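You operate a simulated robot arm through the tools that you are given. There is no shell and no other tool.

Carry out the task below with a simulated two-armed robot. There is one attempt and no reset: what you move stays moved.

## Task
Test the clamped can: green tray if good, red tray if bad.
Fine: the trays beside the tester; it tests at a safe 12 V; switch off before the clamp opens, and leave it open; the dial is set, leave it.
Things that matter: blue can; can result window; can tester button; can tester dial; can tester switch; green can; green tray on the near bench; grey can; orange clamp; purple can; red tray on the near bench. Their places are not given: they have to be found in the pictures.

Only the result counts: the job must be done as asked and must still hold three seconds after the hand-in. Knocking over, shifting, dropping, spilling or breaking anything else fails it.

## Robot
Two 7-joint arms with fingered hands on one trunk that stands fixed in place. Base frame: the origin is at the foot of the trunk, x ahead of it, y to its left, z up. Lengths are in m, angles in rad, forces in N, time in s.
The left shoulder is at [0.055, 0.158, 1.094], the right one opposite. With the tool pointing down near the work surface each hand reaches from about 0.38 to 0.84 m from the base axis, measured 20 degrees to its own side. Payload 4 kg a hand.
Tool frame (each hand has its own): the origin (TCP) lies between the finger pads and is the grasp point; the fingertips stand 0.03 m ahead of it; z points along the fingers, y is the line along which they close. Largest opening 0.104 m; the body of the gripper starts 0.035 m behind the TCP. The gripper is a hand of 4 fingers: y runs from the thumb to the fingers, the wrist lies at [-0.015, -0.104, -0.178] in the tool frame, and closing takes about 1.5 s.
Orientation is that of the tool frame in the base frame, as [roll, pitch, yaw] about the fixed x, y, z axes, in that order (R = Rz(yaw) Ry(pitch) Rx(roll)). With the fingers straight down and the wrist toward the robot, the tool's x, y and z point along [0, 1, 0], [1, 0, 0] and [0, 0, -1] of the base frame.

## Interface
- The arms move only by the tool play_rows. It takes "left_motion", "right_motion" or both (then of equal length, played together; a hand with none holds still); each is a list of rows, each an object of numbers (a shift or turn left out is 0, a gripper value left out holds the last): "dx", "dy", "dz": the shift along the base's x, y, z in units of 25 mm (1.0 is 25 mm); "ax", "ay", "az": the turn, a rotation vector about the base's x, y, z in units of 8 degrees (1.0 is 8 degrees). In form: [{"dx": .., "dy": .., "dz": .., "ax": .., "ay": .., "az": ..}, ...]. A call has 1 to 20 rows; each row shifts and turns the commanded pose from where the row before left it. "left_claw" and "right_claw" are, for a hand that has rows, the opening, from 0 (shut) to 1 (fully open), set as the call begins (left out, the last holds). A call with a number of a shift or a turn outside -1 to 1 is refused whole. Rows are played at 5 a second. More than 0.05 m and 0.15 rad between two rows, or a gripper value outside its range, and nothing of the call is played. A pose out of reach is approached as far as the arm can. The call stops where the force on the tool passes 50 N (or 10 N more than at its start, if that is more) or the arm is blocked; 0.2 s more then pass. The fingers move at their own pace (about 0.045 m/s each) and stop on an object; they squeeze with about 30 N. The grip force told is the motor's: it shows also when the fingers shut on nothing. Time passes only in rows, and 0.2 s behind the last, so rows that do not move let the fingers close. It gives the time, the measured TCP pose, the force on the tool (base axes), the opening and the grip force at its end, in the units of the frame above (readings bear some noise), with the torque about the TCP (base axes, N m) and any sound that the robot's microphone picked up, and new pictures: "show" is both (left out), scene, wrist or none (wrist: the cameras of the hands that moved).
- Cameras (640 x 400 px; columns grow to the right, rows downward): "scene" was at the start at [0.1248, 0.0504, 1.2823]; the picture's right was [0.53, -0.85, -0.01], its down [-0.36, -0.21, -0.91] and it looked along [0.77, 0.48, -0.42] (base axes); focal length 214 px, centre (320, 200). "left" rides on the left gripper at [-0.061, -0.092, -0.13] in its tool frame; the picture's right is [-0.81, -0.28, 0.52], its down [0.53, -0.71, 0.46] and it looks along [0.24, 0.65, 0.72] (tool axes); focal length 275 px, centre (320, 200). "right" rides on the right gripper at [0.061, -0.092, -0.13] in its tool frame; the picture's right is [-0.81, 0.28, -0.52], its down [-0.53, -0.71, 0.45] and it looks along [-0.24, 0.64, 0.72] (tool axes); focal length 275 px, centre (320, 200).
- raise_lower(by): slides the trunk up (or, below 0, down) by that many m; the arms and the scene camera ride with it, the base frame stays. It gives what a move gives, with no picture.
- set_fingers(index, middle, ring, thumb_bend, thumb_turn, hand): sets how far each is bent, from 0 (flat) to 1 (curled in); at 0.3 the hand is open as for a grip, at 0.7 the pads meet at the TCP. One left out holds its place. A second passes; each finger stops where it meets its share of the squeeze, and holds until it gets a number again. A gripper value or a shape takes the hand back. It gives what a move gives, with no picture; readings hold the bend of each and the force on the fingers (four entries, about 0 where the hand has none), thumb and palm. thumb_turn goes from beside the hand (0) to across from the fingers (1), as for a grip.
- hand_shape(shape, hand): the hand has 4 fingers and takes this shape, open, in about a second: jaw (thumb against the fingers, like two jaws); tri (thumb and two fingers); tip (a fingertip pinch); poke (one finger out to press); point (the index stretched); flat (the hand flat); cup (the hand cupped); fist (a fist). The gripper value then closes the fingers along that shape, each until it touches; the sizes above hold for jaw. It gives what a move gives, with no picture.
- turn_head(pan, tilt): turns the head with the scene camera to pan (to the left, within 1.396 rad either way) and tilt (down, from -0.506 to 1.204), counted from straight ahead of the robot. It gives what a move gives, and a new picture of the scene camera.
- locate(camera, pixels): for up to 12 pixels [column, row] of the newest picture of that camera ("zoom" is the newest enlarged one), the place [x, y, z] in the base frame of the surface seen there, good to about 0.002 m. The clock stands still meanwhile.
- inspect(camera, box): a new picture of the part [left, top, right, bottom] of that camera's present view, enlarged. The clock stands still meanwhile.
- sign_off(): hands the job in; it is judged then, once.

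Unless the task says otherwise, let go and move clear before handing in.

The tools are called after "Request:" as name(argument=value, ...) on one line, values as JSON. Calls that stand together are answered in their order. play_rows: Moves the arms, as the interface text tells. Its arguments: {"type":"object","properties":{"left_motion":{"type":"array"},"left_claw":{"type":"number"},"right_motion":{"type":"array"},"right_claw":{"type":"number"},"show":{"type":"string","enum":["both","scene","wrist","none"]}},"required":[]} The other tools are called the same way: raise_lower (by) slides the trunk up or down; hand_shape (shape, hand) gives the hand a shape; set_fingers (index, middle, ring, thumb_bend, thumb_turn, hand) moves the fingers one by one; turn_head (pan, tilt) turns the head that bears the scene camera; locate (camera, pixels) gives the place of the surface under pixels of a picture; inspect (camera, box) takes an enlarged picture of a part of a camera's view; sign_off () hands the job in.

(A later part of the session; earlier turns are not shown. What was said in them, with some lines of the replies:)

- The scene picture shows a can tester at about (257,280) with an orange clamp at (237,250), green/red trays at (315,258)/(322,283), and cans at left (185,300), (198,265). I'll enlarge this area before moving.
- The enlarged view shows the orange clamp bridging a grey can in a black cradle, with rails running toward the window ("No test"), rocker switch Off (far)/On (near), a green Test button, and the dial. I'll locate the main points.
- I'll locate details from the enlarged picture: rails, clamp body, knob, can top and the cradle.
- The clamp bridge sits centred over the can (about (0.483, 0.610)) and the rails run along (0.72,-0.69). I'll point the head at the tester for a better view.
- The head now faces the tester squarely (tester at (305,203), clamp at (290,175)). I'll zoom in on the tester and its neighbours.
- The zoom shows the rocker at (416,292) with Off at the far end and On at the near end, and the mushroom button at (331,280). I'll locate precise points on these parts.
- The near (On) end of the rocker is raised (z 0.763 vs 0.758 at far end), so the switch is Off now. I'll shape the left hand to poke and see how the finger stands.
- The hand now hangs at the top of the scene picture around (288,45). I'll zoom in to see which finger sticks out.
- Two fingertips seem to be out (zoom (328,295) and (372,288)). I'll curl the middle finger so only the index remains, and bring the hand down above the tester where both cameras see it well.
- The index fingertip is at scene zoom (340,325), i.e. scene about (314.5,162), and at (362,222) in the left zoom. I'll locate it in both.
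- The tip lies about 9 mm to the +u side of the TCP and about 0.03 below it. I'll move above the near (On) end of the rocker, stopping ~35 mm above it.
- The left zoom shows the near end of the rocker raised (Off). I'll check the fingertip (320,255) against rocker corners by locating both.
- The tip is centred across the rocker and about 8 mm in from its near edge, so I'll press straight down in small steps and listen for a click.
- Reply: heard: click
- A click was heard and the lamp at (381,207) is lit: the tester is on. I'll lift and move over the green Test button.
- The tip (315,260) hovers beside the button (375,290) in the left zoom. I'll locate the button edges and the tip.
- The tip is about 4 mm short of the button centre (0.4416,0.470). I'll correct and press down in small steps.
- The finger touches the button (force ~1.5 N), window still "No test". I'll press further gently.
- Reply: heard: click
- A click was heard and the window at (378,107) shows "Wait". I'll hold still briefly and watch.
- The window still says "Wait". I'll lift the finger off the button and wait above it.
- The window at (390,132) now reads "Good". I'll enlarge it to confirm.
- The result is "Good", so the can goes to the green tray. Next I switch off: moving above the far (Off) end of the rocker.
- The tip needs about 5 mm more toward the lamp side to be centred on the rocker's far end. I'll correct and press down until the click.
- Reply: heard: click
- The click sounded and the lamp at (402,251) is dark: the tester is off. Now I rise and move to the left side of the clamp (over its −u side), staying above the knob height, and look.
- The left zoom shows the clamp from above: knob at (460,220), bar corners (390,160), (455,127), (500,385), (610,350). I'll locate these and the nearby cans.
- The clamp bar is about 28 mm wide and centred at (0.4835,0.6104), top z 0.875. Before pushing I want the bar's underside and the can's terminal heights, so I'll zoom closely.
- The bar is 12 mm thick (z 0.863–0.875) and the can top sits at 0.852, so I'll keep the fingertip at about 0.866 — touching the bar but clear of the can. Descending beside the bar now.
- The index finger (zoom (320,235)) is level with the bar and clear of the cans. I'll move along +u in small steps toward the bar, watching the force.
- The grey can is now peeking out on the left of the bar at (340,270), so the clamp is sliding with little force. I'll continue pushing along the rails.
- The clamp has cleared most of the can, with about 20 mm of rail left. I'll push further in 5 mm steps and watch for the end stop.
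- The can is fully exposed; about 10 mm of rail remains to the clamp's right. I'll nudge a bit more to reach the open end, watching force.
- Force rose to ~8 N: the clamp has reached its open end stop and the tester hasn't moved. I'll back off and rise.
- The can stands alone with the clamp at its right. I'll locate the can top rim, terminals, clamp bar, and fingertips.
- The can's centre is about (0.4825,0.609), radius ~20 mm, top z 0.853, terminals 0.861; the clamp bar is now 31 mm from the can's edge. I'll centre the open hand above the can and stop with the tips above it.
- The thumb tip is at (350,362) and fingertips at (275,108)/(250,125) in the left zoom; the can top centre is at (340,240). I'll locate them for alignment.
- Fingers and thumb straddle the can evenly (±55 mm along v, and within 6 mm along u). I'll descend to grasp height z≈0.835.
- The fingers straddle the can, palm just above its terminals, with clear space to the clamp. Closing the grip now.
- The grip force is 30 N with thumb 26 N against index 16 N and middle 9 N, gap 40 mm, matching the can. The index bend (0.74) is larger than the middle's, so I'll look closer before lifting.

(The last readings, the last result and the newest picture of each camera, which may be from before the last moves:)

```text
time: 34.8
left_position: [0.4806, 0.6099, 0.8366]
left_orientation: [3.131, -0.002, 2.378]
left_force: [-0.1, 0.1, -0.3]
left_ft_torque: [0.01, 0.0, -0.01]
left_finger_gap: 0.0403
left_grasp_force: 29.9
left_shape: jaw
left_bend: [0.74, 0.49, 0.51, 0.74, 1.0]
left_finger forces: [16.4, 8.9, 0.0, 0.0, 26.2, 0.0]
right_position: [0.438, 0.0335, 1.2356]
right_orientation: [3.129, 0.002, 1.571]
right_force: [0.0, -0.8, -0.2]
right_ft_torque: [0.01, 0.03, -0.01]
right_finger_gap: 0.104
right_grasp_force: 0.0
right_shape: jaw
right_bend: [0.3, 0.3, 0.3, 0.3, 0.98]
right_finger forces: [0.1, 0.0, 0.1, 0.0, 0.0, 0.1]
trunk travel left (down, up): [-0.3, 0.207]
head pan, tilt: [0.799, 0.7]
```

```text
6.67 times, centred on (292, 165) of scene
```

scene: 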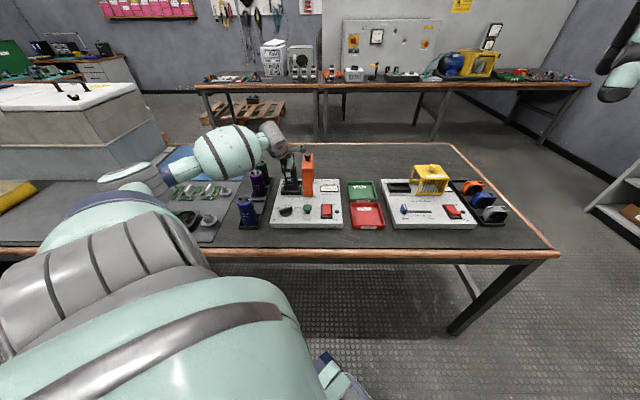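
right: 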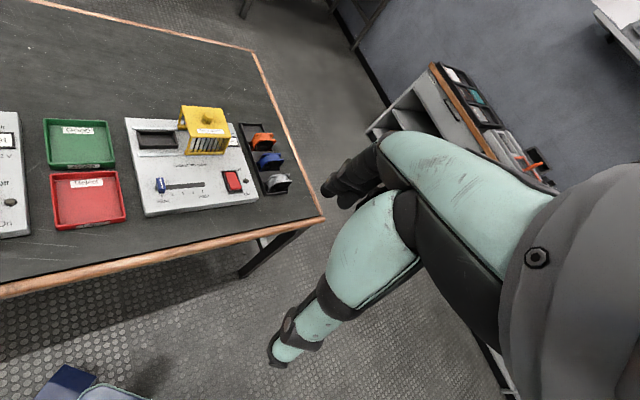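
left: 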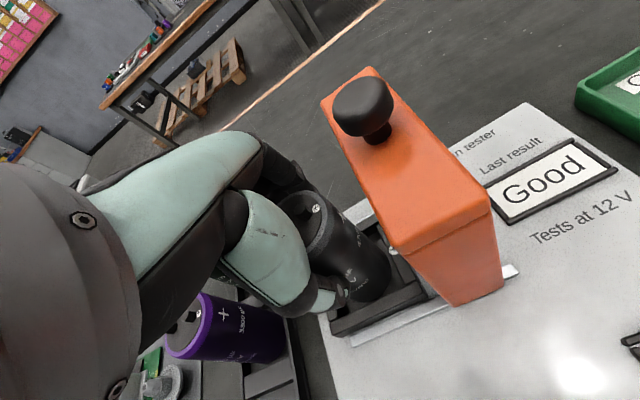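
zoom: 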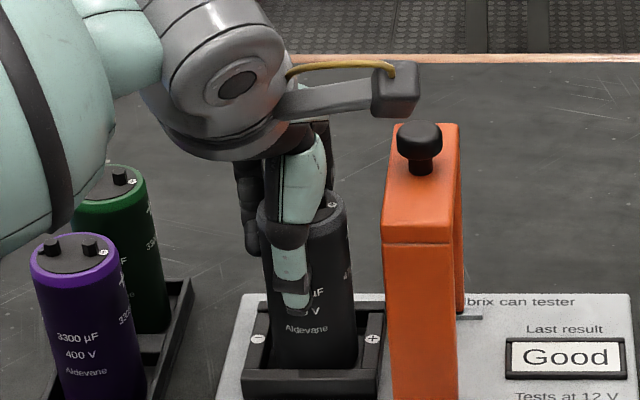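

The fingers and thumb bear squarely on opposite sides of the can. I'll lift straight up 50 mm and check the hold.

Request:
play_rows(left_motion=[{"dz": 0.2}, {"dz": 0.4}, {"dz": 0.5}, {"dz": 0.5}, {"dz": 0.5}, {}], show="both")

Request:
inspect(camera="scene", box=[245, 110, 345, 205])

```text
time: 36.2
left_position: [0.4804, 0.6111, 0.8896]
left_orientation: [3.131, 0.0, 2.378]
left_force: [-0.1, -0.7, -3.3]
left_ft_torque: [0.02, -0.01, 0.0]
left_finger_gap: 0.04
left_grasp_force: 30.2
left_shape: jaw
left_bend: [0.74, 0.49, 0.51, 0.74, 1.0]
left_finger forces: [16.5, 9.1, 0.1, 0.0, 26.1, 0.0]
right_position: [0.4368, 0.035, 1.2369]
right_orientation: [3.13, 0.003, 1.571]
right_force: [-0.9, -0.2, -0.3]
right_ft_torque: [-0.01, 0.05, 0.0]
right_finger_gap: 0.104
right_grasp_force: 0.1
right_shape: jaw
right_bend: [0.3, 0.3, 0.3, 0.3, 0.98]
right_finger forces: [0.0, 0.0, 0.0, 0.0, 0.1, 0.0]
trunk travel left (down, up): [-0.3, 0.207]
head pan, tilt: [0.799, 0.7]
```

scene: 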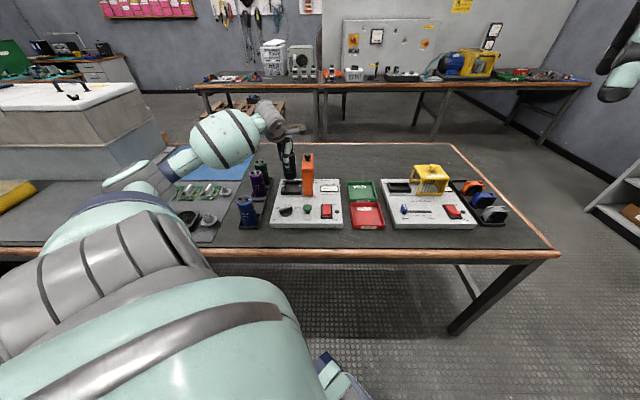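
left: 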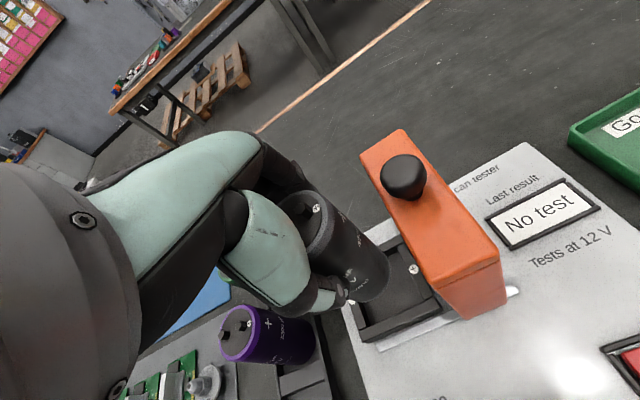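

```text
4.21 times, centred on (295, 158) of scene
```

zoom: 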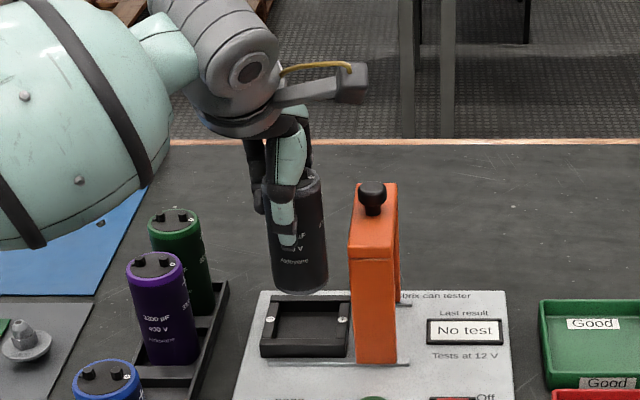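

The can is lifted and held firmly (−3.3 N weight), and the empty cradle shows. I'll locate the green tray's corners and raise the can well above the clamp knob.

Request:
play_rows(left_motion=[{"dz": 0.7}, {"dz": 0.9}, {"dz": 0.9}, {"dz": 0.9}, {"dz": 0.9}, {"dz": 0.9}, {}], show="scene")

Request:
inspect(camera="scene", box=[330, 160, 410, 235])

```text
time: 37.8
left_position: [0.4791, 0.6119, 1.0179]
left_orientation: [3.132, -0.004, 2.38]
left_force: [0.2, 0.1, -2.5]
left_ft_torque: [-0.01, 0.0, 0.03]
left_finger_gap: 0.0402
left_grasp_force: 29.8
left_shape: jaw
left_bend: [0.74, 0.49, 0.51, 0.74, 1.0]
left_finger forces: [16.6, 9.0, 0.1, 0.1, 26.0, 0.0]
right_position: [0.438, 0.0338, 1.237]
right_orientation: [3.131, 0.003, 1.571]
right_force: [0.5, -0.4, -0.5]
right_ft_torque: [0.0, -0.03, 0.0]
right_finger_gap: 0.104
right_grasp_force: 0.0
right_shape: jaw
right_bend: [0.3, 0.3, 0.3, 0.3, 0.98]
right_finger forces: [0.0, 0.0, 0.0, 0.1, 0.0, 0.0]
trunk travel left (down, up): [-0.3, 0.207]
head pan, tilt: [0.799, 0.7]
```

scene: 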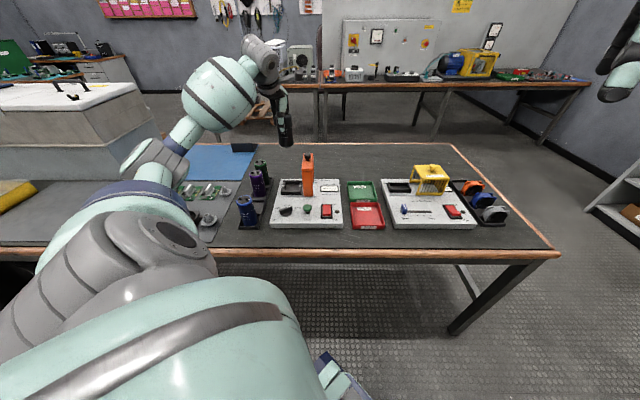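

```text
5.33 times, centred on (370, 198) of scene
```

zoom: 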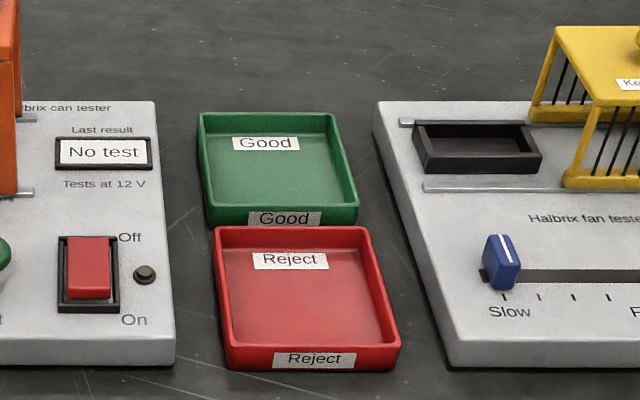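

Request:
locate(camera="zoom", pixels=[[202, 115], [333, 115], [354, 200], [208, 210], [214, 134], [326, 134], [338, 198], [217, 200], [275, 165], [275, 195], [275, 140], [265, 230]])

Request:
locate(camera="scene", pixels=[[287, 146], [291, 145], [284, 145], [286, 125], [287, 140], [293, 130]])

```text
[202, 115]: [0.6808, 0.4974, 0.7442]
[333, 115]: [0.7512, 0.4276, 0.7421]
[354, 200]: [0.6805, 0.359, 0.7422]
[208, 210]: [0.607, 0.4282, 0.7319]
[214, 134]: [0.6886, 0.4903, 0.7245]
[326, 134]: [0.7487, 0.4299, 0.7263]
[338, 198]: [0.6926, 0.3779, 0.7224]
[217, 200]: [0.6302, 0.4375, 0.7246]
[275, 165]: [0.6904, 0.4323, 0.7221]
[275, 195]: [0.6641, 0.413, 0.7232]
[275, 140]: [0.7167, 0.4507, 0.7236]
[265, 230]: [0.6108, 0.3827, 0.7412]
```

```text
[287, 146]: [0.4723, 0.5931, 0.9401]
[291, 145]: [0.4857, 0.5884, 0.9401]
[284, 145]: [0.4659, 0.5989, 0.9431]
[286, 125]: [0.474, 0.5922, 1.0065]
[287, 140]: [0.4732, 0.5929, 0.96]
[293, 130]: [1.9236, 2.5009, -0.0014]
```

The tray floor (z≈0.7225) is centred near (0.688,0.432). I'll carry the can across at this height (bottom ≈0.936, above the knob at 0.90) to above the green tray.

Request:
play_rows(left_motion=[{"dx": 0.35, "dy": -0.3}, {"dx": 0.69, "dy": -0.593}, {"dx": 0.69, "dy": -0.593}, {"dx": 0.69, "dy": -0.593}, {"dx": 0.69, "dy": -0.593}, {"dx": 0.69, "dy": -0.593}, {"dx": 0.69, "dy": -0.593}, {"dx": 0.69, "dy": -0.593}, {"dx": 0.69, "dy": -0.593}, {"dx": 0.69, "dy": -0.593}, {"dx": 0.69, "dy": -0.593}, {"dx": 0.69, "dy": -0.593}, {"dx": 0.34, "dy": -0.297}, {}, {}], show="both")

Request:
inspect(camera="scene", box=[310, 110, 430, 235])

Request:
inspect(camera="left", box=[200, 120, 480, 380])

```text
time: 41.0
left_position: [0.6847, 0.4308, 1.0178]
left_orientation: [3.129, -0.001, 2.379]
left_force: [-0.5, 1.3, -2.4]
left_ft_torque: [-0.03, 0.04, 0.01]
left_finger_gap: 0.0403
left_grasp_force: 30.0
left_shape: jaw
left_bend: [0.74, 0.49, 0.51, 0.74, 1.0]
left_finger forces: [16.6, 9.1, 0.1, 0.0, 26.0, 0.1]
right_position: [0.4377, 0.0335, 1.2365]
right_orientation: [3.13, 0.002, 1.571]
right_force: [-0.5, -0.5, -0.8]
right_ft_torque: [0.01, -0.01, -0.01]
right_finger_gap: 0.1038
right_grasp_force: 0.1
right_shape: jaw
right_bend: [0.3, 0.3, 0.3, 0.3, 0.98]
right_finger forces: [0.0, 0.0, 0.0, 0.1, 0.0, 0.1]
trunk travel left (down, up): [-0.3, 0.207]
head pan, tilt: [0.799, 0.7]
```

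scene: 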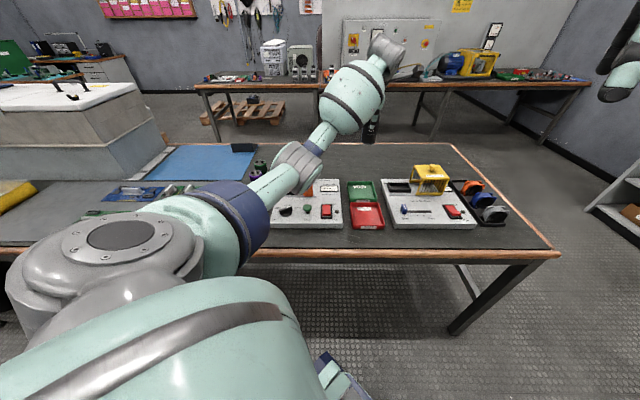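
left: 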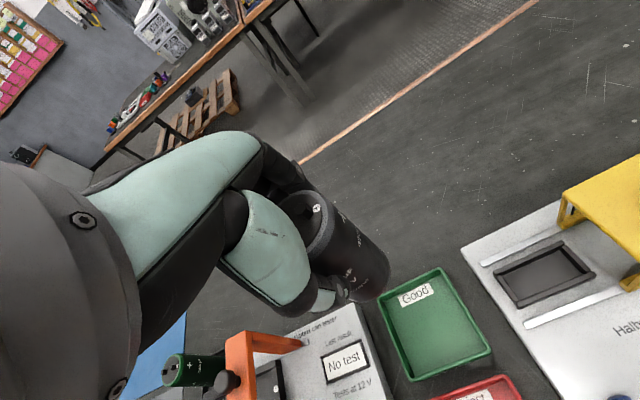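

```text
3.20 times, centred on (370, 172) of scene
```

zoom: 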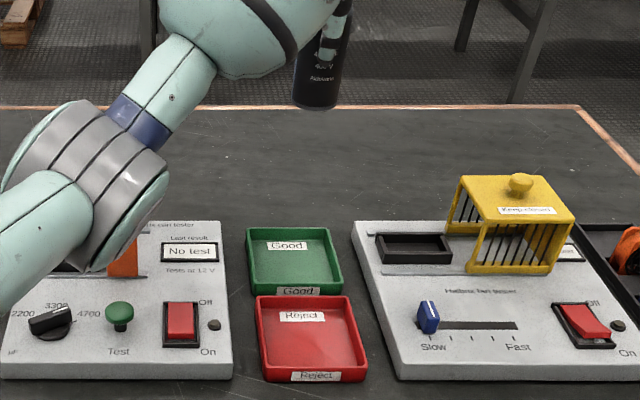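

```text
1.54 times, centred on (340, 250) of left
```

zoom: 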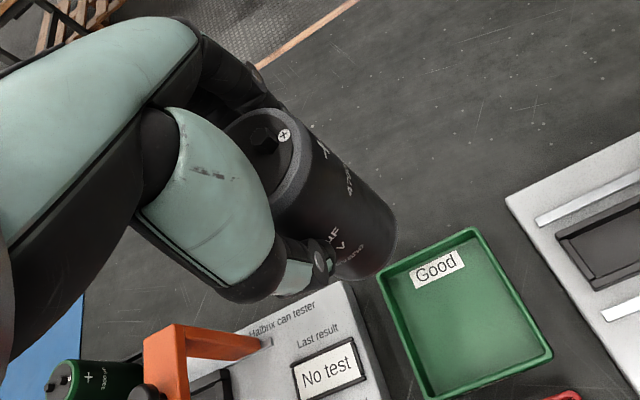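

The can hangs above the tray. Before lowering, I need to be sure the forearm (scene (297,168)–(330,140)) won't come down on the clamp, so I'll locate points on the arm.

Request:
locate(camera="scene", pixels=[[297, 168], [285, 180], [305, 190], [312, 175], [325, 140], [318, 155], [270, 190], [345, 100], [355, 130], [340, 128], [371, 143], [366, 142]])

```text
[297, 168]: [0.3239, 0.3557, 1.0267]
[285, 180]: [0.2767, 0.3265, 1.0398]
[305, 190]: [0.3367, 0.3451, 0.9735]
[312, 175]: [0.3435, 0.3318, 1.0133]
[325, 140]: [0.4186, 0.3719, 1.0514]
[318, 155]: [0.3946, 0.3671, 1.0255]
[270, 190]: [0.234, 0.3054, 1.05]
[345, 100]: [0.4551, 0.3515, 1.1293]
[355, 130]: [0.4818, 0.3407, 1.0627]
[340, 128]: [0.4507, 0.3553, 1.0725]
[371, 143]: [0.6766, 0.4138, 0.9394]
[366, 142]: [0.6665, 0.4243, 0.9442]
```

The elbow is around (0.33,0.35,1.0), well clear of the clamp (0.53,0.56) and the tester parts. I'll lower the can to about 35 mm above the tray floor and check.

Request:
play_rows(left_motion=[{"dz": -0.6}, {"dz": -0.8}, {"dz": -0.8}, {"dz": -0.8}, {"dz": -0.8}, {"dz": -0.8}, {"dz": -0.8}, {"dz": -0.8}, {"dz": -0.5}, {}], show="both")

Request:
inspect(camera="scene", box=[310, 110, 430, 235])

Request:
inspect(camera="left", box=[200, 120, 480, 380])

```text
time: 43.2
left_position: [0.685, 0.4341, 0.8486]
left_orientation: [3.13, -0.003, 2.379]
left_force: [-0.3, 0.0, -3.2]
left_ft_torque: [0.0, 0.01, -0.01]
left_finger_gap: 0.04
left_grasp_force: 30.2
left_shape: jaw
left_bend: [0.74, 0.49, 0.51, 0.74, 1.0]
left_finger forces: [16.6, 9.2, 0.0, 0.0, 26.1, 0.1]
right_position: [0.4371, 0.0335, 1.2364]
right_orientation: [3.128, 0.0, 1.571]
right_force: [-0.1, -0.9, 0.1]
right_ft_torque: [0.01, 0.0, 0.02]
right_finger_gap: 0.104
right_grasp_force: 0.1
right_shape: jaw
right_bend: [0.3, 0.3, 0.3, 0.3, 0.98]
right_finger forces: [0.0, 0.0, 0.0, 0.0, 0.1, 0.1]
trunk travel left (down, up): [-0.3, 0.207]
head pan, tilt: [0.799, 0.7]
```

scene: 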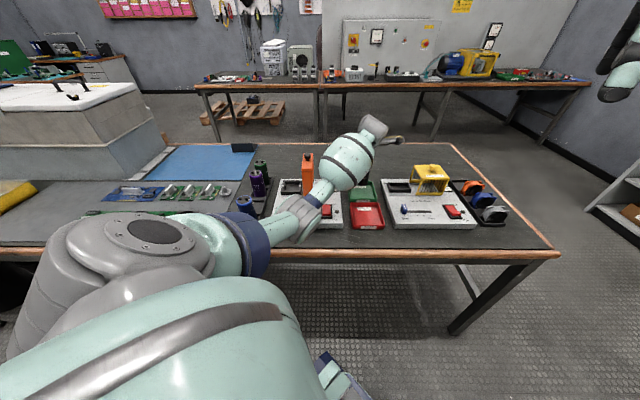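
left: 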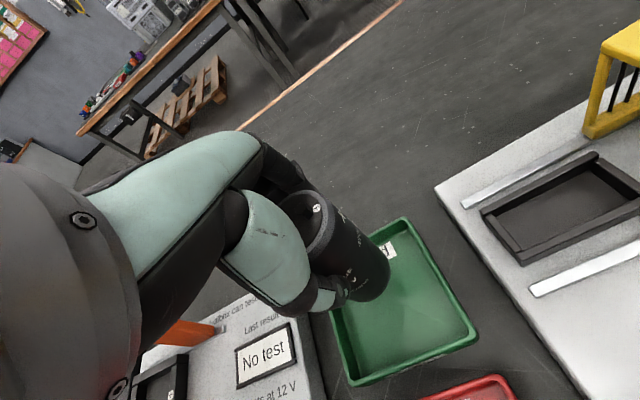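

```text
3.20 times, centred on (370, 172) of scene
```

zoom: 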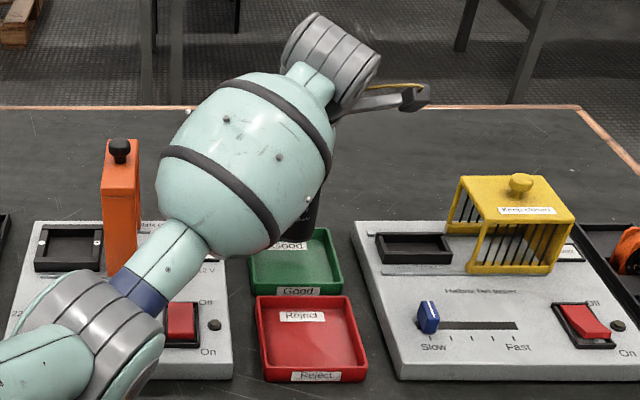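

```text
1.54 times, centred on (340, 250) of left
```

zoom: 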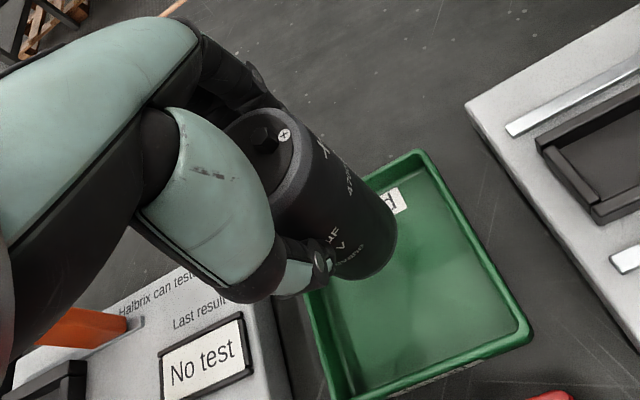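

I'll check elbow height and verify the tray corners relative to the can from the left zoom.

Request:
locate(camera="zoom", pixels=[[372, 278], [395, 240], [335, 270], [415, 155], [525, 330], [345, 395], [308, 292], [400, 320], [450, 250], [505, 335], [410, 170]])

Request:
locate(camera="scene", pixels=[[300, 215], [312, 222], [305, 240], [290, 235], [317, 195], [335, 185], [345, 190], [320, 212], [295, 243]])

```text
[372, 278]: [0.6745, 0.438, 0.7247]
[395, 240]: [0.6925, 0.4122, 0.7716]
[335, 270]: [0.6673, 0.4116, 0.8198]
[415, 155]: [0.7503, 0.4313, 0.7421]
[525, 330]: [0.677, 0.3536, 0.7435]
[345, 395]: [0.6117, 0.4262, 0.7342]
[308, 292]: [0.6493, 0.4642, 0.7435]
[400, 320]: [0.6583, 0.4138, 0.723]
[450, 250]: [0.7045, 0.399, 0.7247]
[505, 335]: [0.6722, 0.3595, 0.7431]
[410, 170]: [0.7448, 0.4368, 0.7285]
```

```text
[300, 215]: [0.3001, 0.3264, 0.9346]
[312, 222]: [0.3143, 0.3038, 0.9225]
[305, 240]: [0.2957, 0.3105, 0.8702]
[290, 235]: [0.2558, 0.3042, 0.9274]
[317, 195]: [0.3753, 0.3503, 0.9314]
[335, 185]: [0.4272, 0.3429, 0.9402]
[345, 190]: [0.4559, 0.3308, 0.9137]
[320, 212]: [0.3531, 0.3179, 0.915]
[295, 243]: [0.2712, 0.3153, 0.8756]
```

The can (centre ≈(0.687,0.432), bottom ≈0.767) is within the tray, 8 mm beyond its centre; the elbow is at z≥0.87, clear. I'll shift it slightly nearer and lower to just above the floor.

Request:
play_rows(left_motion=[{"dx": -0.14, "dy": -0.14, "dz": -0.1}, {"dz": -0.4}, {"dz": -0.4}, {"dz": -0.3}, {"dz": -0.2}, {}], show="wrist")

Request:
inspect(camera="left", box=[200, 120, 480, 380])

```text
time: 44.6
left_position: [0.6802, 0.4302, 0.814]
left_orientation: [3.131, -0.002, 2.377]
left_force: [-1.2, 0.3, -3.1]
left_ft_torque: [-0.01, -0.01, 0.02]
left_finger_gap: 0.0399
left_grasp_force: 29.9
left_shape: jaw
left_bend: [0.74, 0.49, 0.51, 0.74, 1.0]
left_finger forces: [16.7, 9.1, 0.1, 0.0, 26.1, 0.0]
right_position: [0.4375, 0.0338, 1.2364]
right_orientation: [3.13, 0.003, 1.571]
right_force: [-0.4, 0.4, -0.8]
right_ft_torque: [-0.01, -0.01, 0.0]
right_finger_gap: 0.1038
right_grasp_force: 0.1
right_shape: jaw
right_bend: [0.3, 0.3, 0.3, 0.3, 0.98]
right_finger forces: [0.1, 0.0, 0.0, 0.1, 0.0, 0.0]
trunk travel left (down, up): [-0.3, 0.207]
head pan, tilt: [0.799, 0.7]
```

left: 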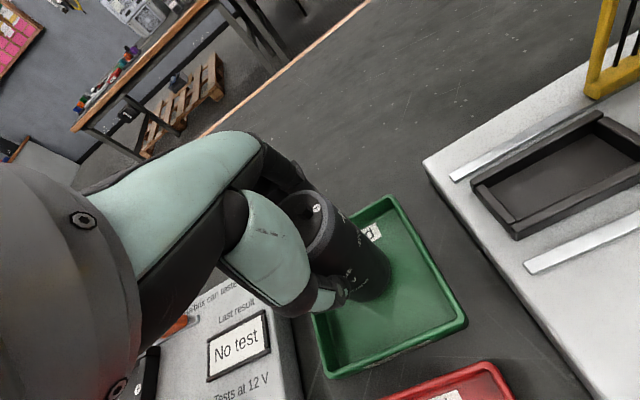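

```text
1.54 times, centred on (340, 250) of left
```

zoom: 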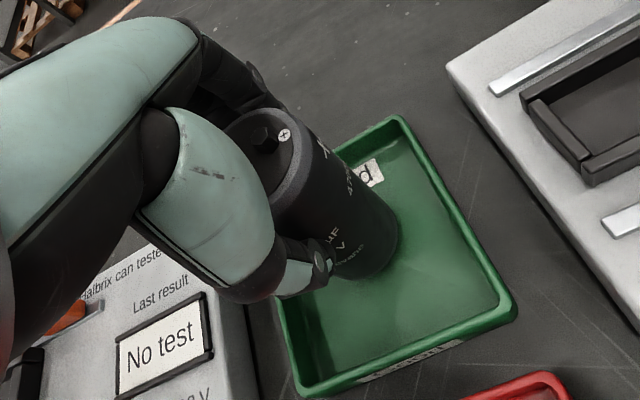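

The can is inside the tray walls with no contact yet (force −3.1 N is just its weight). I'll lower in 2 mm steps and watch for contact.

Request:
play_rows(left_motion=[{"dz": -0.08}, {"dz": -0.08}, {}], show="none")

```text
time: 45.4
left_position: [0.6805, 0.429, 0.8098]
left_orientation: [3.132, -0.002, 2.378]
left_force: [-0.3, 0.0, -2.9]
left_ft_torque: [0.0, 0.01, 0.0]
left_finger_gap: 0.0402
left_grasp_force: 29.6
left_shape: jaw
left_bend: [0.74, 0.49, 0.51, 0.74, 1.0]
left_finger forces: [16.7, 9.1, 0.0, 0.0, 25.9, 0.0]
right_position: [0.4371, 0.0343, 1.2357]
right_orientation: [3.129, 0.002, 1.571]
right_force: [-0.6, 0.2, 0.0]
right_ft_torque: [0.02, 0.02, 0.0]
right_finger_gap: 0.1038
right_grasp_force: 0.1
right_shape: jaw
right_bend: [0.3, 0.3, 0.3, 0.3, 0.98]
right_finger forces: [0.1, 0.0, 0.0, 0.1, 0.1, 0.0]
trunk travel left (down, up): [-0.3, 0.207]
head pan, tilt: [0.799, 0.7]
```

No contact yet (−2.9 N). I'll continue down in 2 mm steps.

Request:
play_rows(left_motion=[{"dz": -0.08}, {"dz": -0.08}, {}], show="none")

```text
time: 46.2
left_position: [0.6806, 0.4288, 0.8066]
left_orientation: [3.13, -0.003, 2.381]
left_force: [-0.1, -0.1, -0.4]
left_ft_torque: [0.02, -0.06, 0.0]
left_finger_gap: 0.0399
left_grasp_force: 30.1
left_shape: jaw
left_bend: [0.74, 0.49, 0.51, 0.74, 1.0]
left_finger forces: [16.7, 9.3, 0.1, 0.1, 26.2, 0.0]
right_position: [0.4374, 0.034, 1.2369]
right_orientation: [3.129, 0.001, 1.571]
right_force: [0.7, 0.1, -0.2]
right_ft_torque: [0.0, 0.0, 0.0]
right_finger_gap: 0.1035
right_grasp_force: 0.0
right_shape: jaw
right_bend: [0.3, 0.3, 0.3, 0.3, 0.98]
right_finger forces: [0.0, 0.0, 0.1, 0.0, 0.0, 0.0]
trunk travel left (down, up): [-0.3, 0.207]
head pan, tilt: [0.799, 0.7]
```

The weight has come off (−0.4 N): the can rests on the tray floor. One more millimetre to seat it, then a look.

Request:
play_rows(left_motion=[{"dz": -0.04}, {}], show="wrist")

Request:
inspect(camera="left", box=[200, 120, 480, 380])

```text
time: 46.8
left_position: [0.6813, 0.43, 0.8066]
left_orientation: [3.128, -0.002, 2.38]
left_force: [0.0, 1.6, 5.1]
left_ft_torque: [0.07, -0.04, 0.01]
left_finger_gap: 0.04
left_grasp_force: 30.0
left_shape: jaw
left_bend: [0.74, 0.49, 0.51, 0.74, 1.0]
left_finger forces: [17.2, 9.7, 0.0, 0.0, 26.7, 0.0]
right_position: [0.4366, 0.0331, 1.2369]
right_orientation: [3.129, -0.001, 1.57]
right_force: [0.0, -0.1, 0.5]
right_ft_torque: [0.02, 0.01, 0.02]
right_finger_gap: 0.104
right_grasp_force: 0.1
right_shape: jaw
right_bend: [0.3, 0.3, 0.3, 0.3, 0.98]
right_finger forces: [0.1, 0.1, 0.0, 0.0, 0.0, 0.0]
trunk travel left (down, up): [-0.3, 0.207]
head pan, tilt: [0.799, 0.7]
```

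left: 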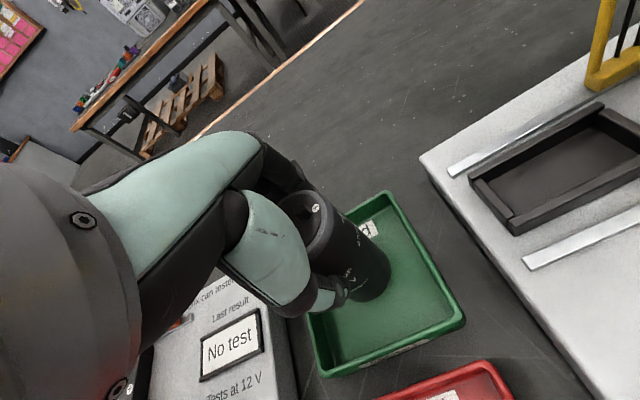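

```text
1.54 times, centred on (340, 250) of left
```

zoom: 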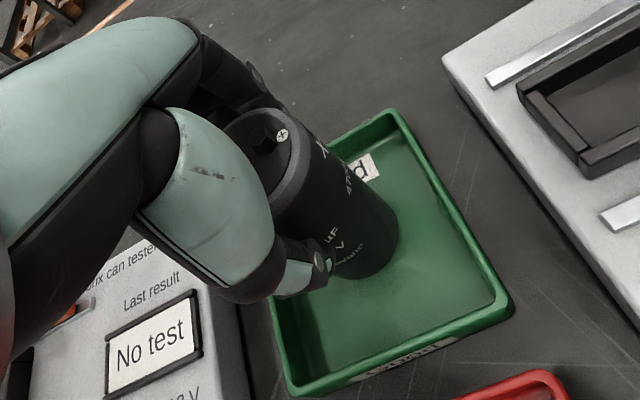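

The can stands upright on the tray floor with a light 5 N press. I'll open the hand.

Request:
play_rows(left_motion=[{}, {}, {}, {}, {}, {}, {}, {}], left_claw=1.0, show="wrist")

Request:
inspect(camera="left", box=[200, 120, 480, 380])

```text
time: 48.6
left_position: [0.6801, 0.4291, 0.8062]
left_orientation: [3.129, -0.001, 2.381]
left_force: [0.2, -0.5, 0.2]
left_ft_torque: [0.0, 0.02, 0.04]
left_finger_gap: 0.1035
left_grasp_force: 0.0
left_shape: jaw
left_bend: [0.3, 0.3, 0.3, 0.3, 0.98]
left_finger forces: [0.1, 0.0, 0.0, 0.0, 0.1, 0.0]
right_position: [0.4379, 0.0325, 1.2368]
right_orientation: [3.13, 0.003, 1.57]
right_force: [0.3, 0.8, -0.9]
right_ft_torque: [-0.04, 0.0, 0.01]
right_finger_gap: 0.1039
right_grasp_force: 0.0
right_shape: jaw
right_bend: [0.3, 0.3, 0.3, 0.3, 0.98]
right_finger forces: [0.0, 0.1, 0.0, 0.0, 0.0, 0.0]
trunk travel left (down, up): [-0.3, 0.207]
head pan, tilt: [0.799, 0.7]
```

left: 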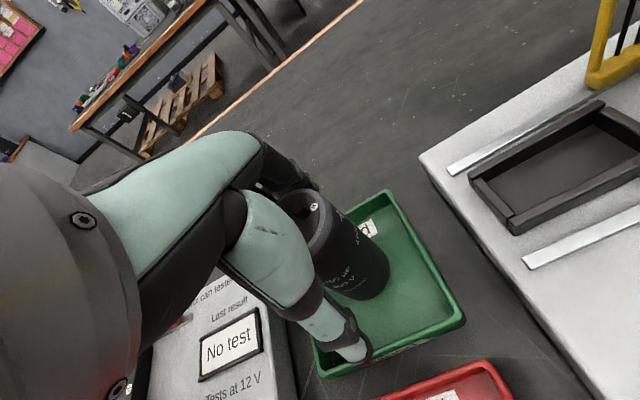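

```text
1.54 times, centred on (340, 250) of left
```

zoom: 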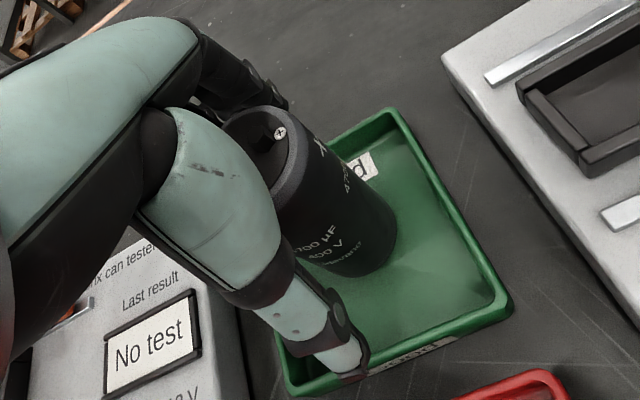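

The hand is open and the can stands upright, free. I'll rise straight up, clear of the can.

Request:
play_rows(left_motion=[{"dz": 0.3}, {"dz": 0.6}, {"dz": 0.8}, {"dz": 0.9}, {"dz": 0.9}, {"dz": 0.9}, {"dz": 0.9}, {"dz": 0.9}, {"dz": 0.9}, {}], show="both")

Request:
inspect(camera="scene", box=[225, 130, 425, 245])

Request:
inspect(camera="left", box=[200, 120, 520, 400])

```text
time: 50.8
left_position: [0.6789, 0.4293, 0.9835]
left_orientation: [3.132, -0.002, 2.378]
left_force: [0.1, -0.9, 0.7]
left_ft_torque: [0.01, 0.0, -0.01]
left_finger_gap: 0.1036
left_grasp_force: 0.0
left_shape: jaw
left_bend: [0.3, 0.3, 0.3, 0.3, 0.98]
left_finger forces: [0.1, 0.0, 0.1, 0.0, 0.1, 0.0]
right_position: [0.4373, 0.0321, 1.2364]
right_orientation: [3.129, 0.001, 1.57]
right_force: [0.2, 0.7, -0.8]
right_ft_torque: [-0.01, -0.02, -0.01]
right_finger_gap: 0.1042
right_grasp_force: 0.0
right_shape: jaw
right_bend: [0.3, 0.3, 0.3, 0.3, 0.98]
right_finger forces: [0.1, 0.0, 0.0, 0.1, 0.0, 0.0]
trunk travel left (down, up): [-0.3, 0.207]
head pan, tilt: [0.799, 0.7]
```

scene: 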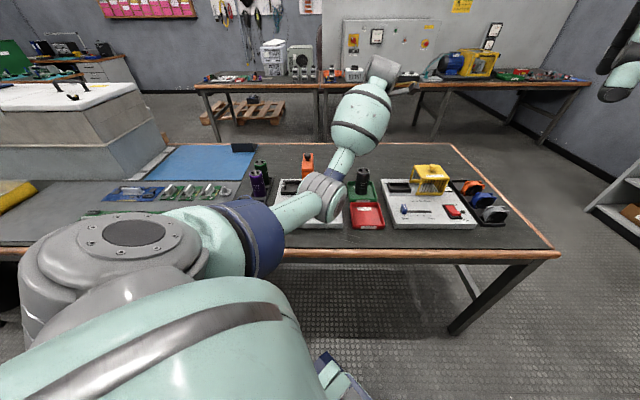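
left: 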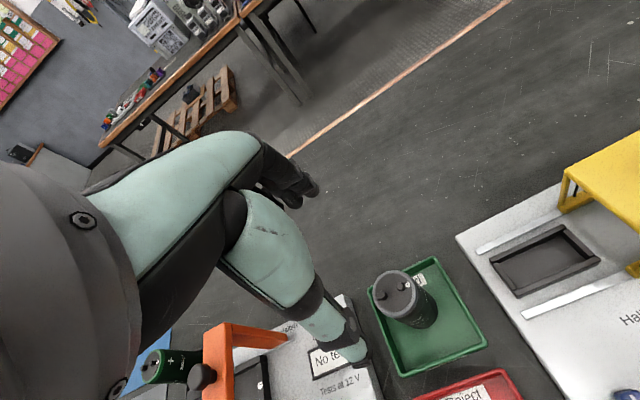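

```text
3.20 times, centred on (325, 188) of scene
```

zoom: 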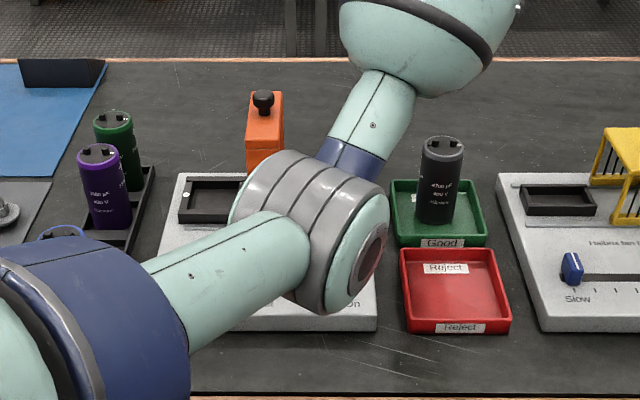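

```text
1.43 times, centred on (360, 260) of left
```

zoom: 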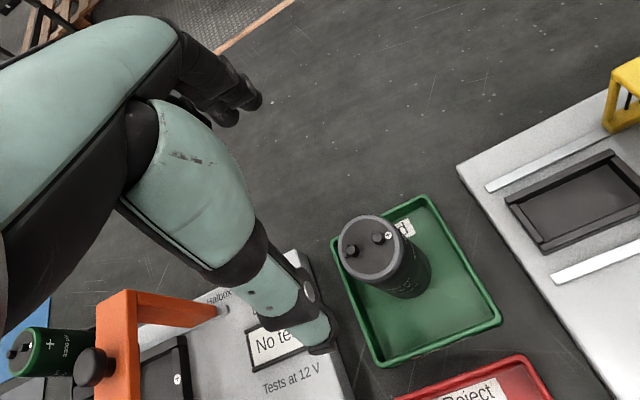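

The grey can stands upright in the green tray at (385,290) and the clamp is open. I'll rise further and retreat to where the hand started, then verify everything.

Request:
play_rows(left_motion=[{"dz": 0.9}, {"dz": 0.9}, {"dz": 0.9}, {"dz": 0.9}, {"dz": 0.9}, {"dz": 0.9}, {"dz": 0.9}, {"dz": 0.9}], show="none")

Request:
play_rows(left_motion=[{"dx": -0.9, "dy": -0.1}, {"dx": -0.9, "dy": -0.1}, {"dx": -0.9, "dy": -0.1}, {"dx": -0.9, "dy": -0.1}, {"dx": -0.9, "dy": -0.1}, {"dx": -0.9, "dy": -0.1}, {"dx": -0.9, "dy": -0.1}, {"dx": -0.9, "dy": -0.1}, {"dx": -0.9, "dy": -0.1}, {"dx": -0.9, "dy": -0.1}, {"dx": -0.9, "dy": -0.1}, {"dx": -0.9, "dy": -0.1}, {"dx": -0.9, "dy": -0.1}, {}], show="both")

Request:
inspect(camera="scene", box=[225, 145, 405, 257])

```text
time: 52.6
left_position: [0.6829, 0.4292, 1.1669]
left_orientation: [3.13, 0.001, 2.378]
left_force: [-0.6, -1.0, -0.7]
left_ft_torque: [0.02, 0.01, -0.01]
left_finger_gap: 0.1034
left_grasp_force: 0.1
left_shape: jaw
left_bend: [0.3, 0.3, 0.3, 0.3, 0.98]
left_finger forces: [0.0, 0.0, 0.1, 0.0, 0.1, 0.0]
right_position: [0.4374, 0.0339, 1.2365]
right_orientation: [3.13, 0.0, 1.57]
right_force: [-0.1, 0.0, 0.2]
right_ft_torque: [-0.01, 0.02, -0.01]
right_finger_gap: 0.1035
right_grasp_force: 0.1
right_shape: jaw
right_bend: [0.3, 0.3, 0.3, 0.3, 0.98]
right_finger forces: [0.0, 0.0, 0.0, 0.0, 0.0, 0.0]
trunk travel left (down, up): [-0.3, 0.207]
head pan, tilt: [0.799, 0.7]
```

```text
time: 55.6
left_position: [0.3881, 0.3969, 1.1646]
left_orientation: [3.131, -0.001, 2.379]
left_force: [-0.3, -0.4, -0.4]
left_ft_torque: [0.0, -0.02, 0.0]
left_finger_gap: 0.1038
left_grasp_force: 0.2
left_shape: jaw
left_bend: [0.3, 0.3, 0.3, 0.3, 0.98]
left_finger forces: [0.0, 0.0, 0.0, 0.0, 0.1, 0.1]
right_position: [0.4383, 0.0342, 1.2357]
right_orientation: [3.129, 0.002, 1.571]
right_force: [-1.0, 0.3, 0.0]
right_ft_torque: [0.03, -0.01, -0.01]
right_finger_gap: 0.104
right_grasp_force: 0.1
right_shape: jaw
right_bend: [0.3, 0.3, 0.3, 0.3, 0.98]
right_finger forces: [0.1, 0.0, 0.0, 0.1, 0.0, 0.1]
trunk travel left (down, up): [-0.3, 0.207]
head pan, tilt: [0.799, 0.7]
```

scene: 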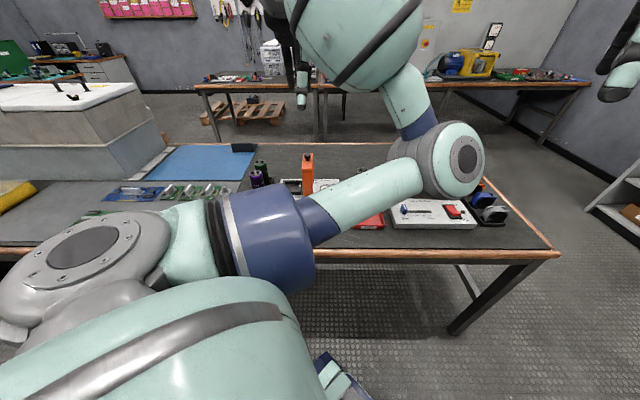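
left: 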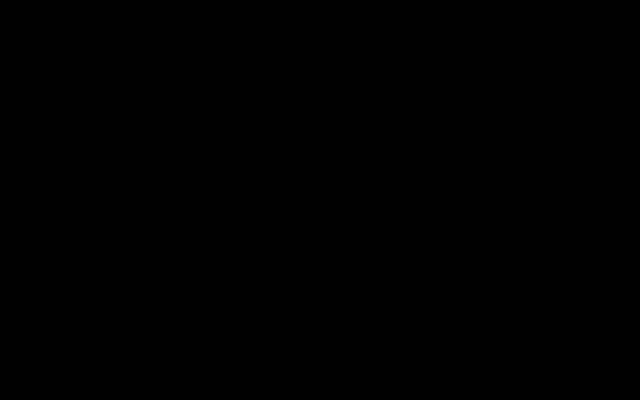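

```text
3.56 times, centred on (315, 201) of scene
```

zoom: 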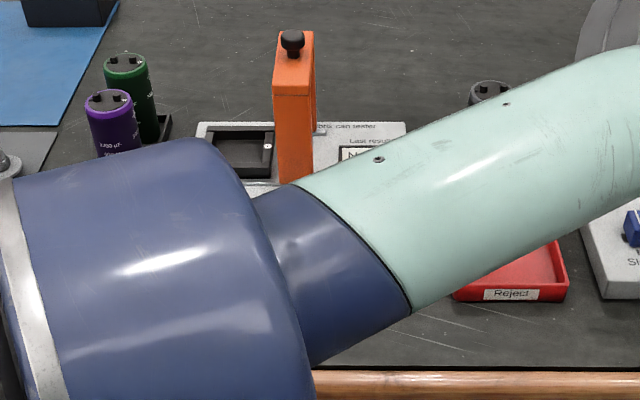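

The can's top is still visible at (490,90) in the zoom, but the elbow now swings across my view and the wrist camera is dark. I'll locate the elbow to see how close it is to anything.

Request:
locate(camera="scene", pixels=[[460, 160], [440, 165], [450, 190], [475, 180], [410, 100], [370, 190], [415, 185], [330, 225], [280, 270], [362, 170]])

Request:
inspect(camera="right", box=[0, 0, 640, 400])

```text
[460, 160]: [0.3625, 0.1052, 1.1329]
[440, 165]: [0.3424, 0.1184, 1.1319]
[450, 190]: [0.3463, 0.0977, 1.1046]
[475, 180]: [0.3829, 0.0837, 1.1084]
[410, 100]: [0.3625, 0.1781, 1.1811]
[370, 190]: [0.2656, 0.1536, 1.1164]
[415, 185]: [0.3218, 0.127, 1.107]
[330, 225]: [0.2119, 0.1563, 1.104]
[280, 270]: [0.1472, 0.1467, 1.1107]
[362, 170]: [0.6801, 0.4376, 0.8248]
```

```text
1.00 times, centred on (320, 200) of right (not enlarged: the box is as wide or as high as the picture)
```

zoom: 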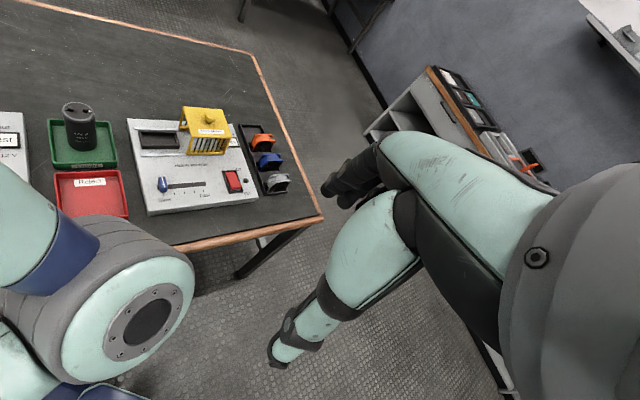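

The elbow hangs in free space at (0.36,0.10,1.12); the can stands in the green tray (80,128 in the right camera). I'll turn the left wrist back toward its starting pose to clear the view.

Request:
play_rows(left_motion=[{"dy": 0.3, "az": -0.9}, {"dy": 0.3, "az": -0.9}, {"dy": 0.3, "az": -0.9}, {"dy": 0.3, "az": -0.9}, {"dy": 0.3, "az": -0.9}, {"dy": 0.3, "az": -0.9}, {}], show="both")

```text
time: 57.2
left_position: [0.3891, 0.4425, 1.1635]
left_orientation: [3.128, -0.002, 1.625]
left_force: [0.0, 0.8, 0.2]
left_ft_torque: [0.01, -0.02, -0.01]
left_finger_gap: 0.1036
left_grasp_force: 0.1
left_shape: jaw
left_bend: [0.3, 0.3, 0.3, 0.3, 0.98]
left_finger forces: [0.0, 0.0, 0.0, 0.1, 0.0, 0.1]
right_position: [0.4363, 0.032, 1.2376]
right_orientation: [3.13, -0.001, 1.57]
right_force: [0.1, -0.7, -0.1]
right_ft_torque: [-0.01, 0.01, -0.04]
right_finger_gap: 0.1038
right_grasp_force: 0.0
right_shape: jaw
right_bend: [0.3, 0.3, 0.3, 0.3, 0.98]
right_finger forces: [0.0, 0.1, 0.1, 0.0, 0.0, 0.0]
trunk travel left (down, up): [-0.3, 0.207]
head pan, tilt: [0.799, 0.7]
```

scene: 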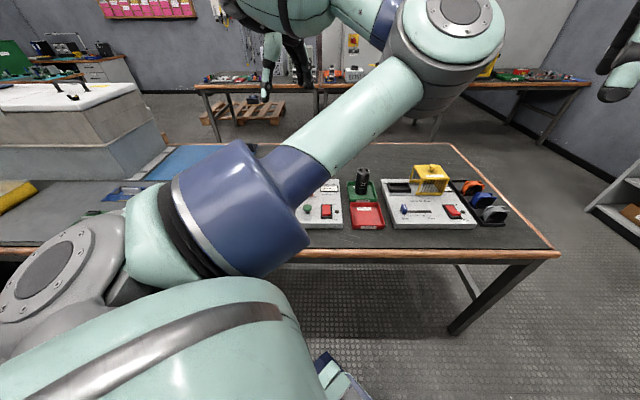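
left: 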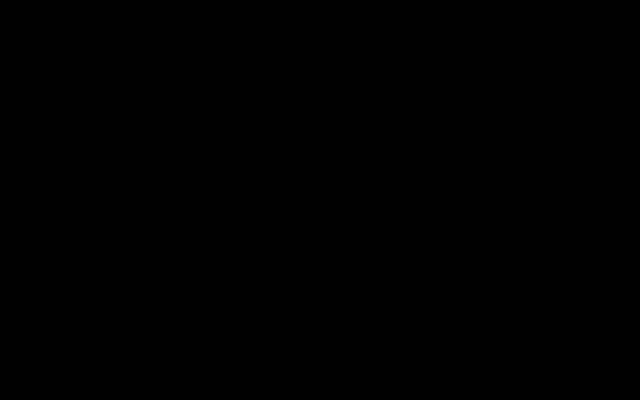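

The can stands in the green tray at (362,180). I'll move the left hand outward and left, well above the bench, to unblock the view of the clamp for a last check.

Request:
play_rows(left_motion=[{"dy": 0.8, "dz": 0.2}, {"dy": 0.8, "dz": 0.2}, {"dy": 0.8, "dz": 0.2}, {"dy": 0.8, "dz": 0.2}, {"dy": 0.8, "dz": 0.2}, {"dy": 0.8}, {}], show="both")

Request:
inspect(camera="scene", box=[225, 145, 405, 257])

```text
time: 58.8
left_position: [0.3871, 0.5603, 1.1894]
left_orientation: [3.129, 0.001, 1.626]
left_force: [-0.8, -0.6, 0.1]
left_ft_torque: [-0.02, 0.01, -0.01]
left_finger_gap: 0.1037
left_grasp_force: 0.1
left_shape: jaw
left_bend: [0.3, 0.3, 0.3, 0.3, 0.98]
left_finger forces: [0.0, 0.1, 0.1, 0.0, 0.1, 0.0]
right_position: [0.4378, 0.0334, 1.2363]
right_orientation: [3.128, 0.001, 1.571]
right_force: [-0.7, -1.4, 0.6]
right_ft_torque: [0.03, 0.01, 0.03]
right_finger_gap: 0.1038
right_grasp_force: 0.1
right_shape: jaw
right_bend: [0.3, 0.3, 0.3, 0.3, 0.98]
right_finger forces: [0.1, 0.0, 0.1, 0.0, 0.0, 0.1]
trunk travel left (down, up): [-0.3, 0.207]
head pan, tilt: [0.799, 0.7]
```

scene: 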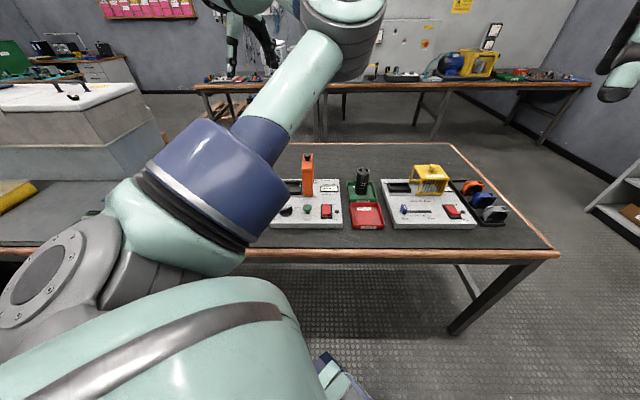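
left: 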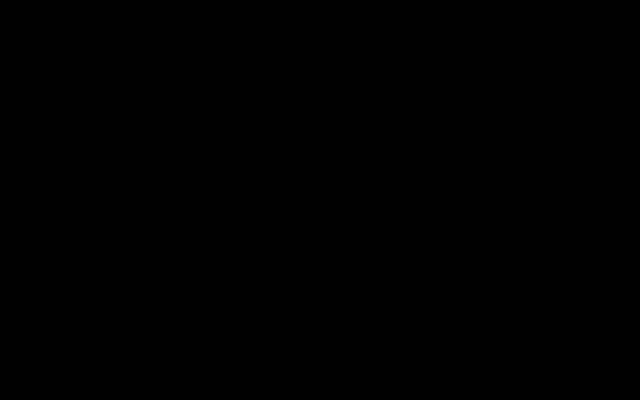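

```text
3.56 times, centred on (315, 201) of scene
```

zoom: 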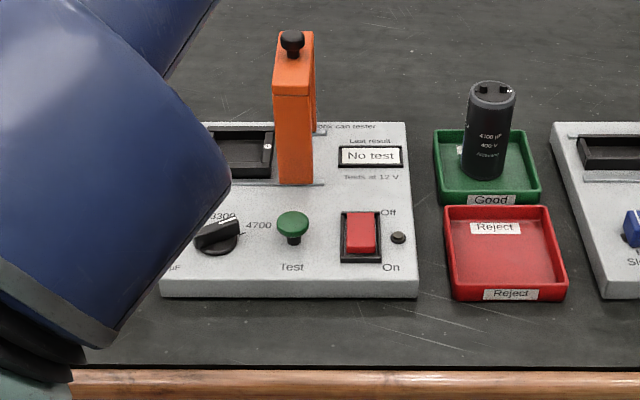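

The final view matches the start: tester, trays and dial haven't moved, the lamp is dark with the rocker Off, the clamp is open, and the grey can stands upright in the green tray at (490,130). The hand is empty and clear, so I'll hand in the job.

Request:
sign_off()

```text
The job is handed in.
```

The clamped grey can tested **Good**, and it now stands upright in the green tray.

- **Test:** I switched the tester on and pressed the Test button once. The window went from "Wait" to "Good".
- **Switch and clamp:** I switched the tester off and the lamp went dark. Only then did I slide the clamp open to its end stop, and I left it open. The dial was not touched.
- **Placement:** The window went back to "No test" once the can was lifted out. The can rests on the tray floor inside the walls, and the hand is empty and well clear.
- **Everything else:** In the last picture, the tester and both trays are where they started. The arm hid the blue, purple and green cans in that picture. All three looked undisturbed in earlier pictures, but after the can was set down I saw only the top of the blue one.
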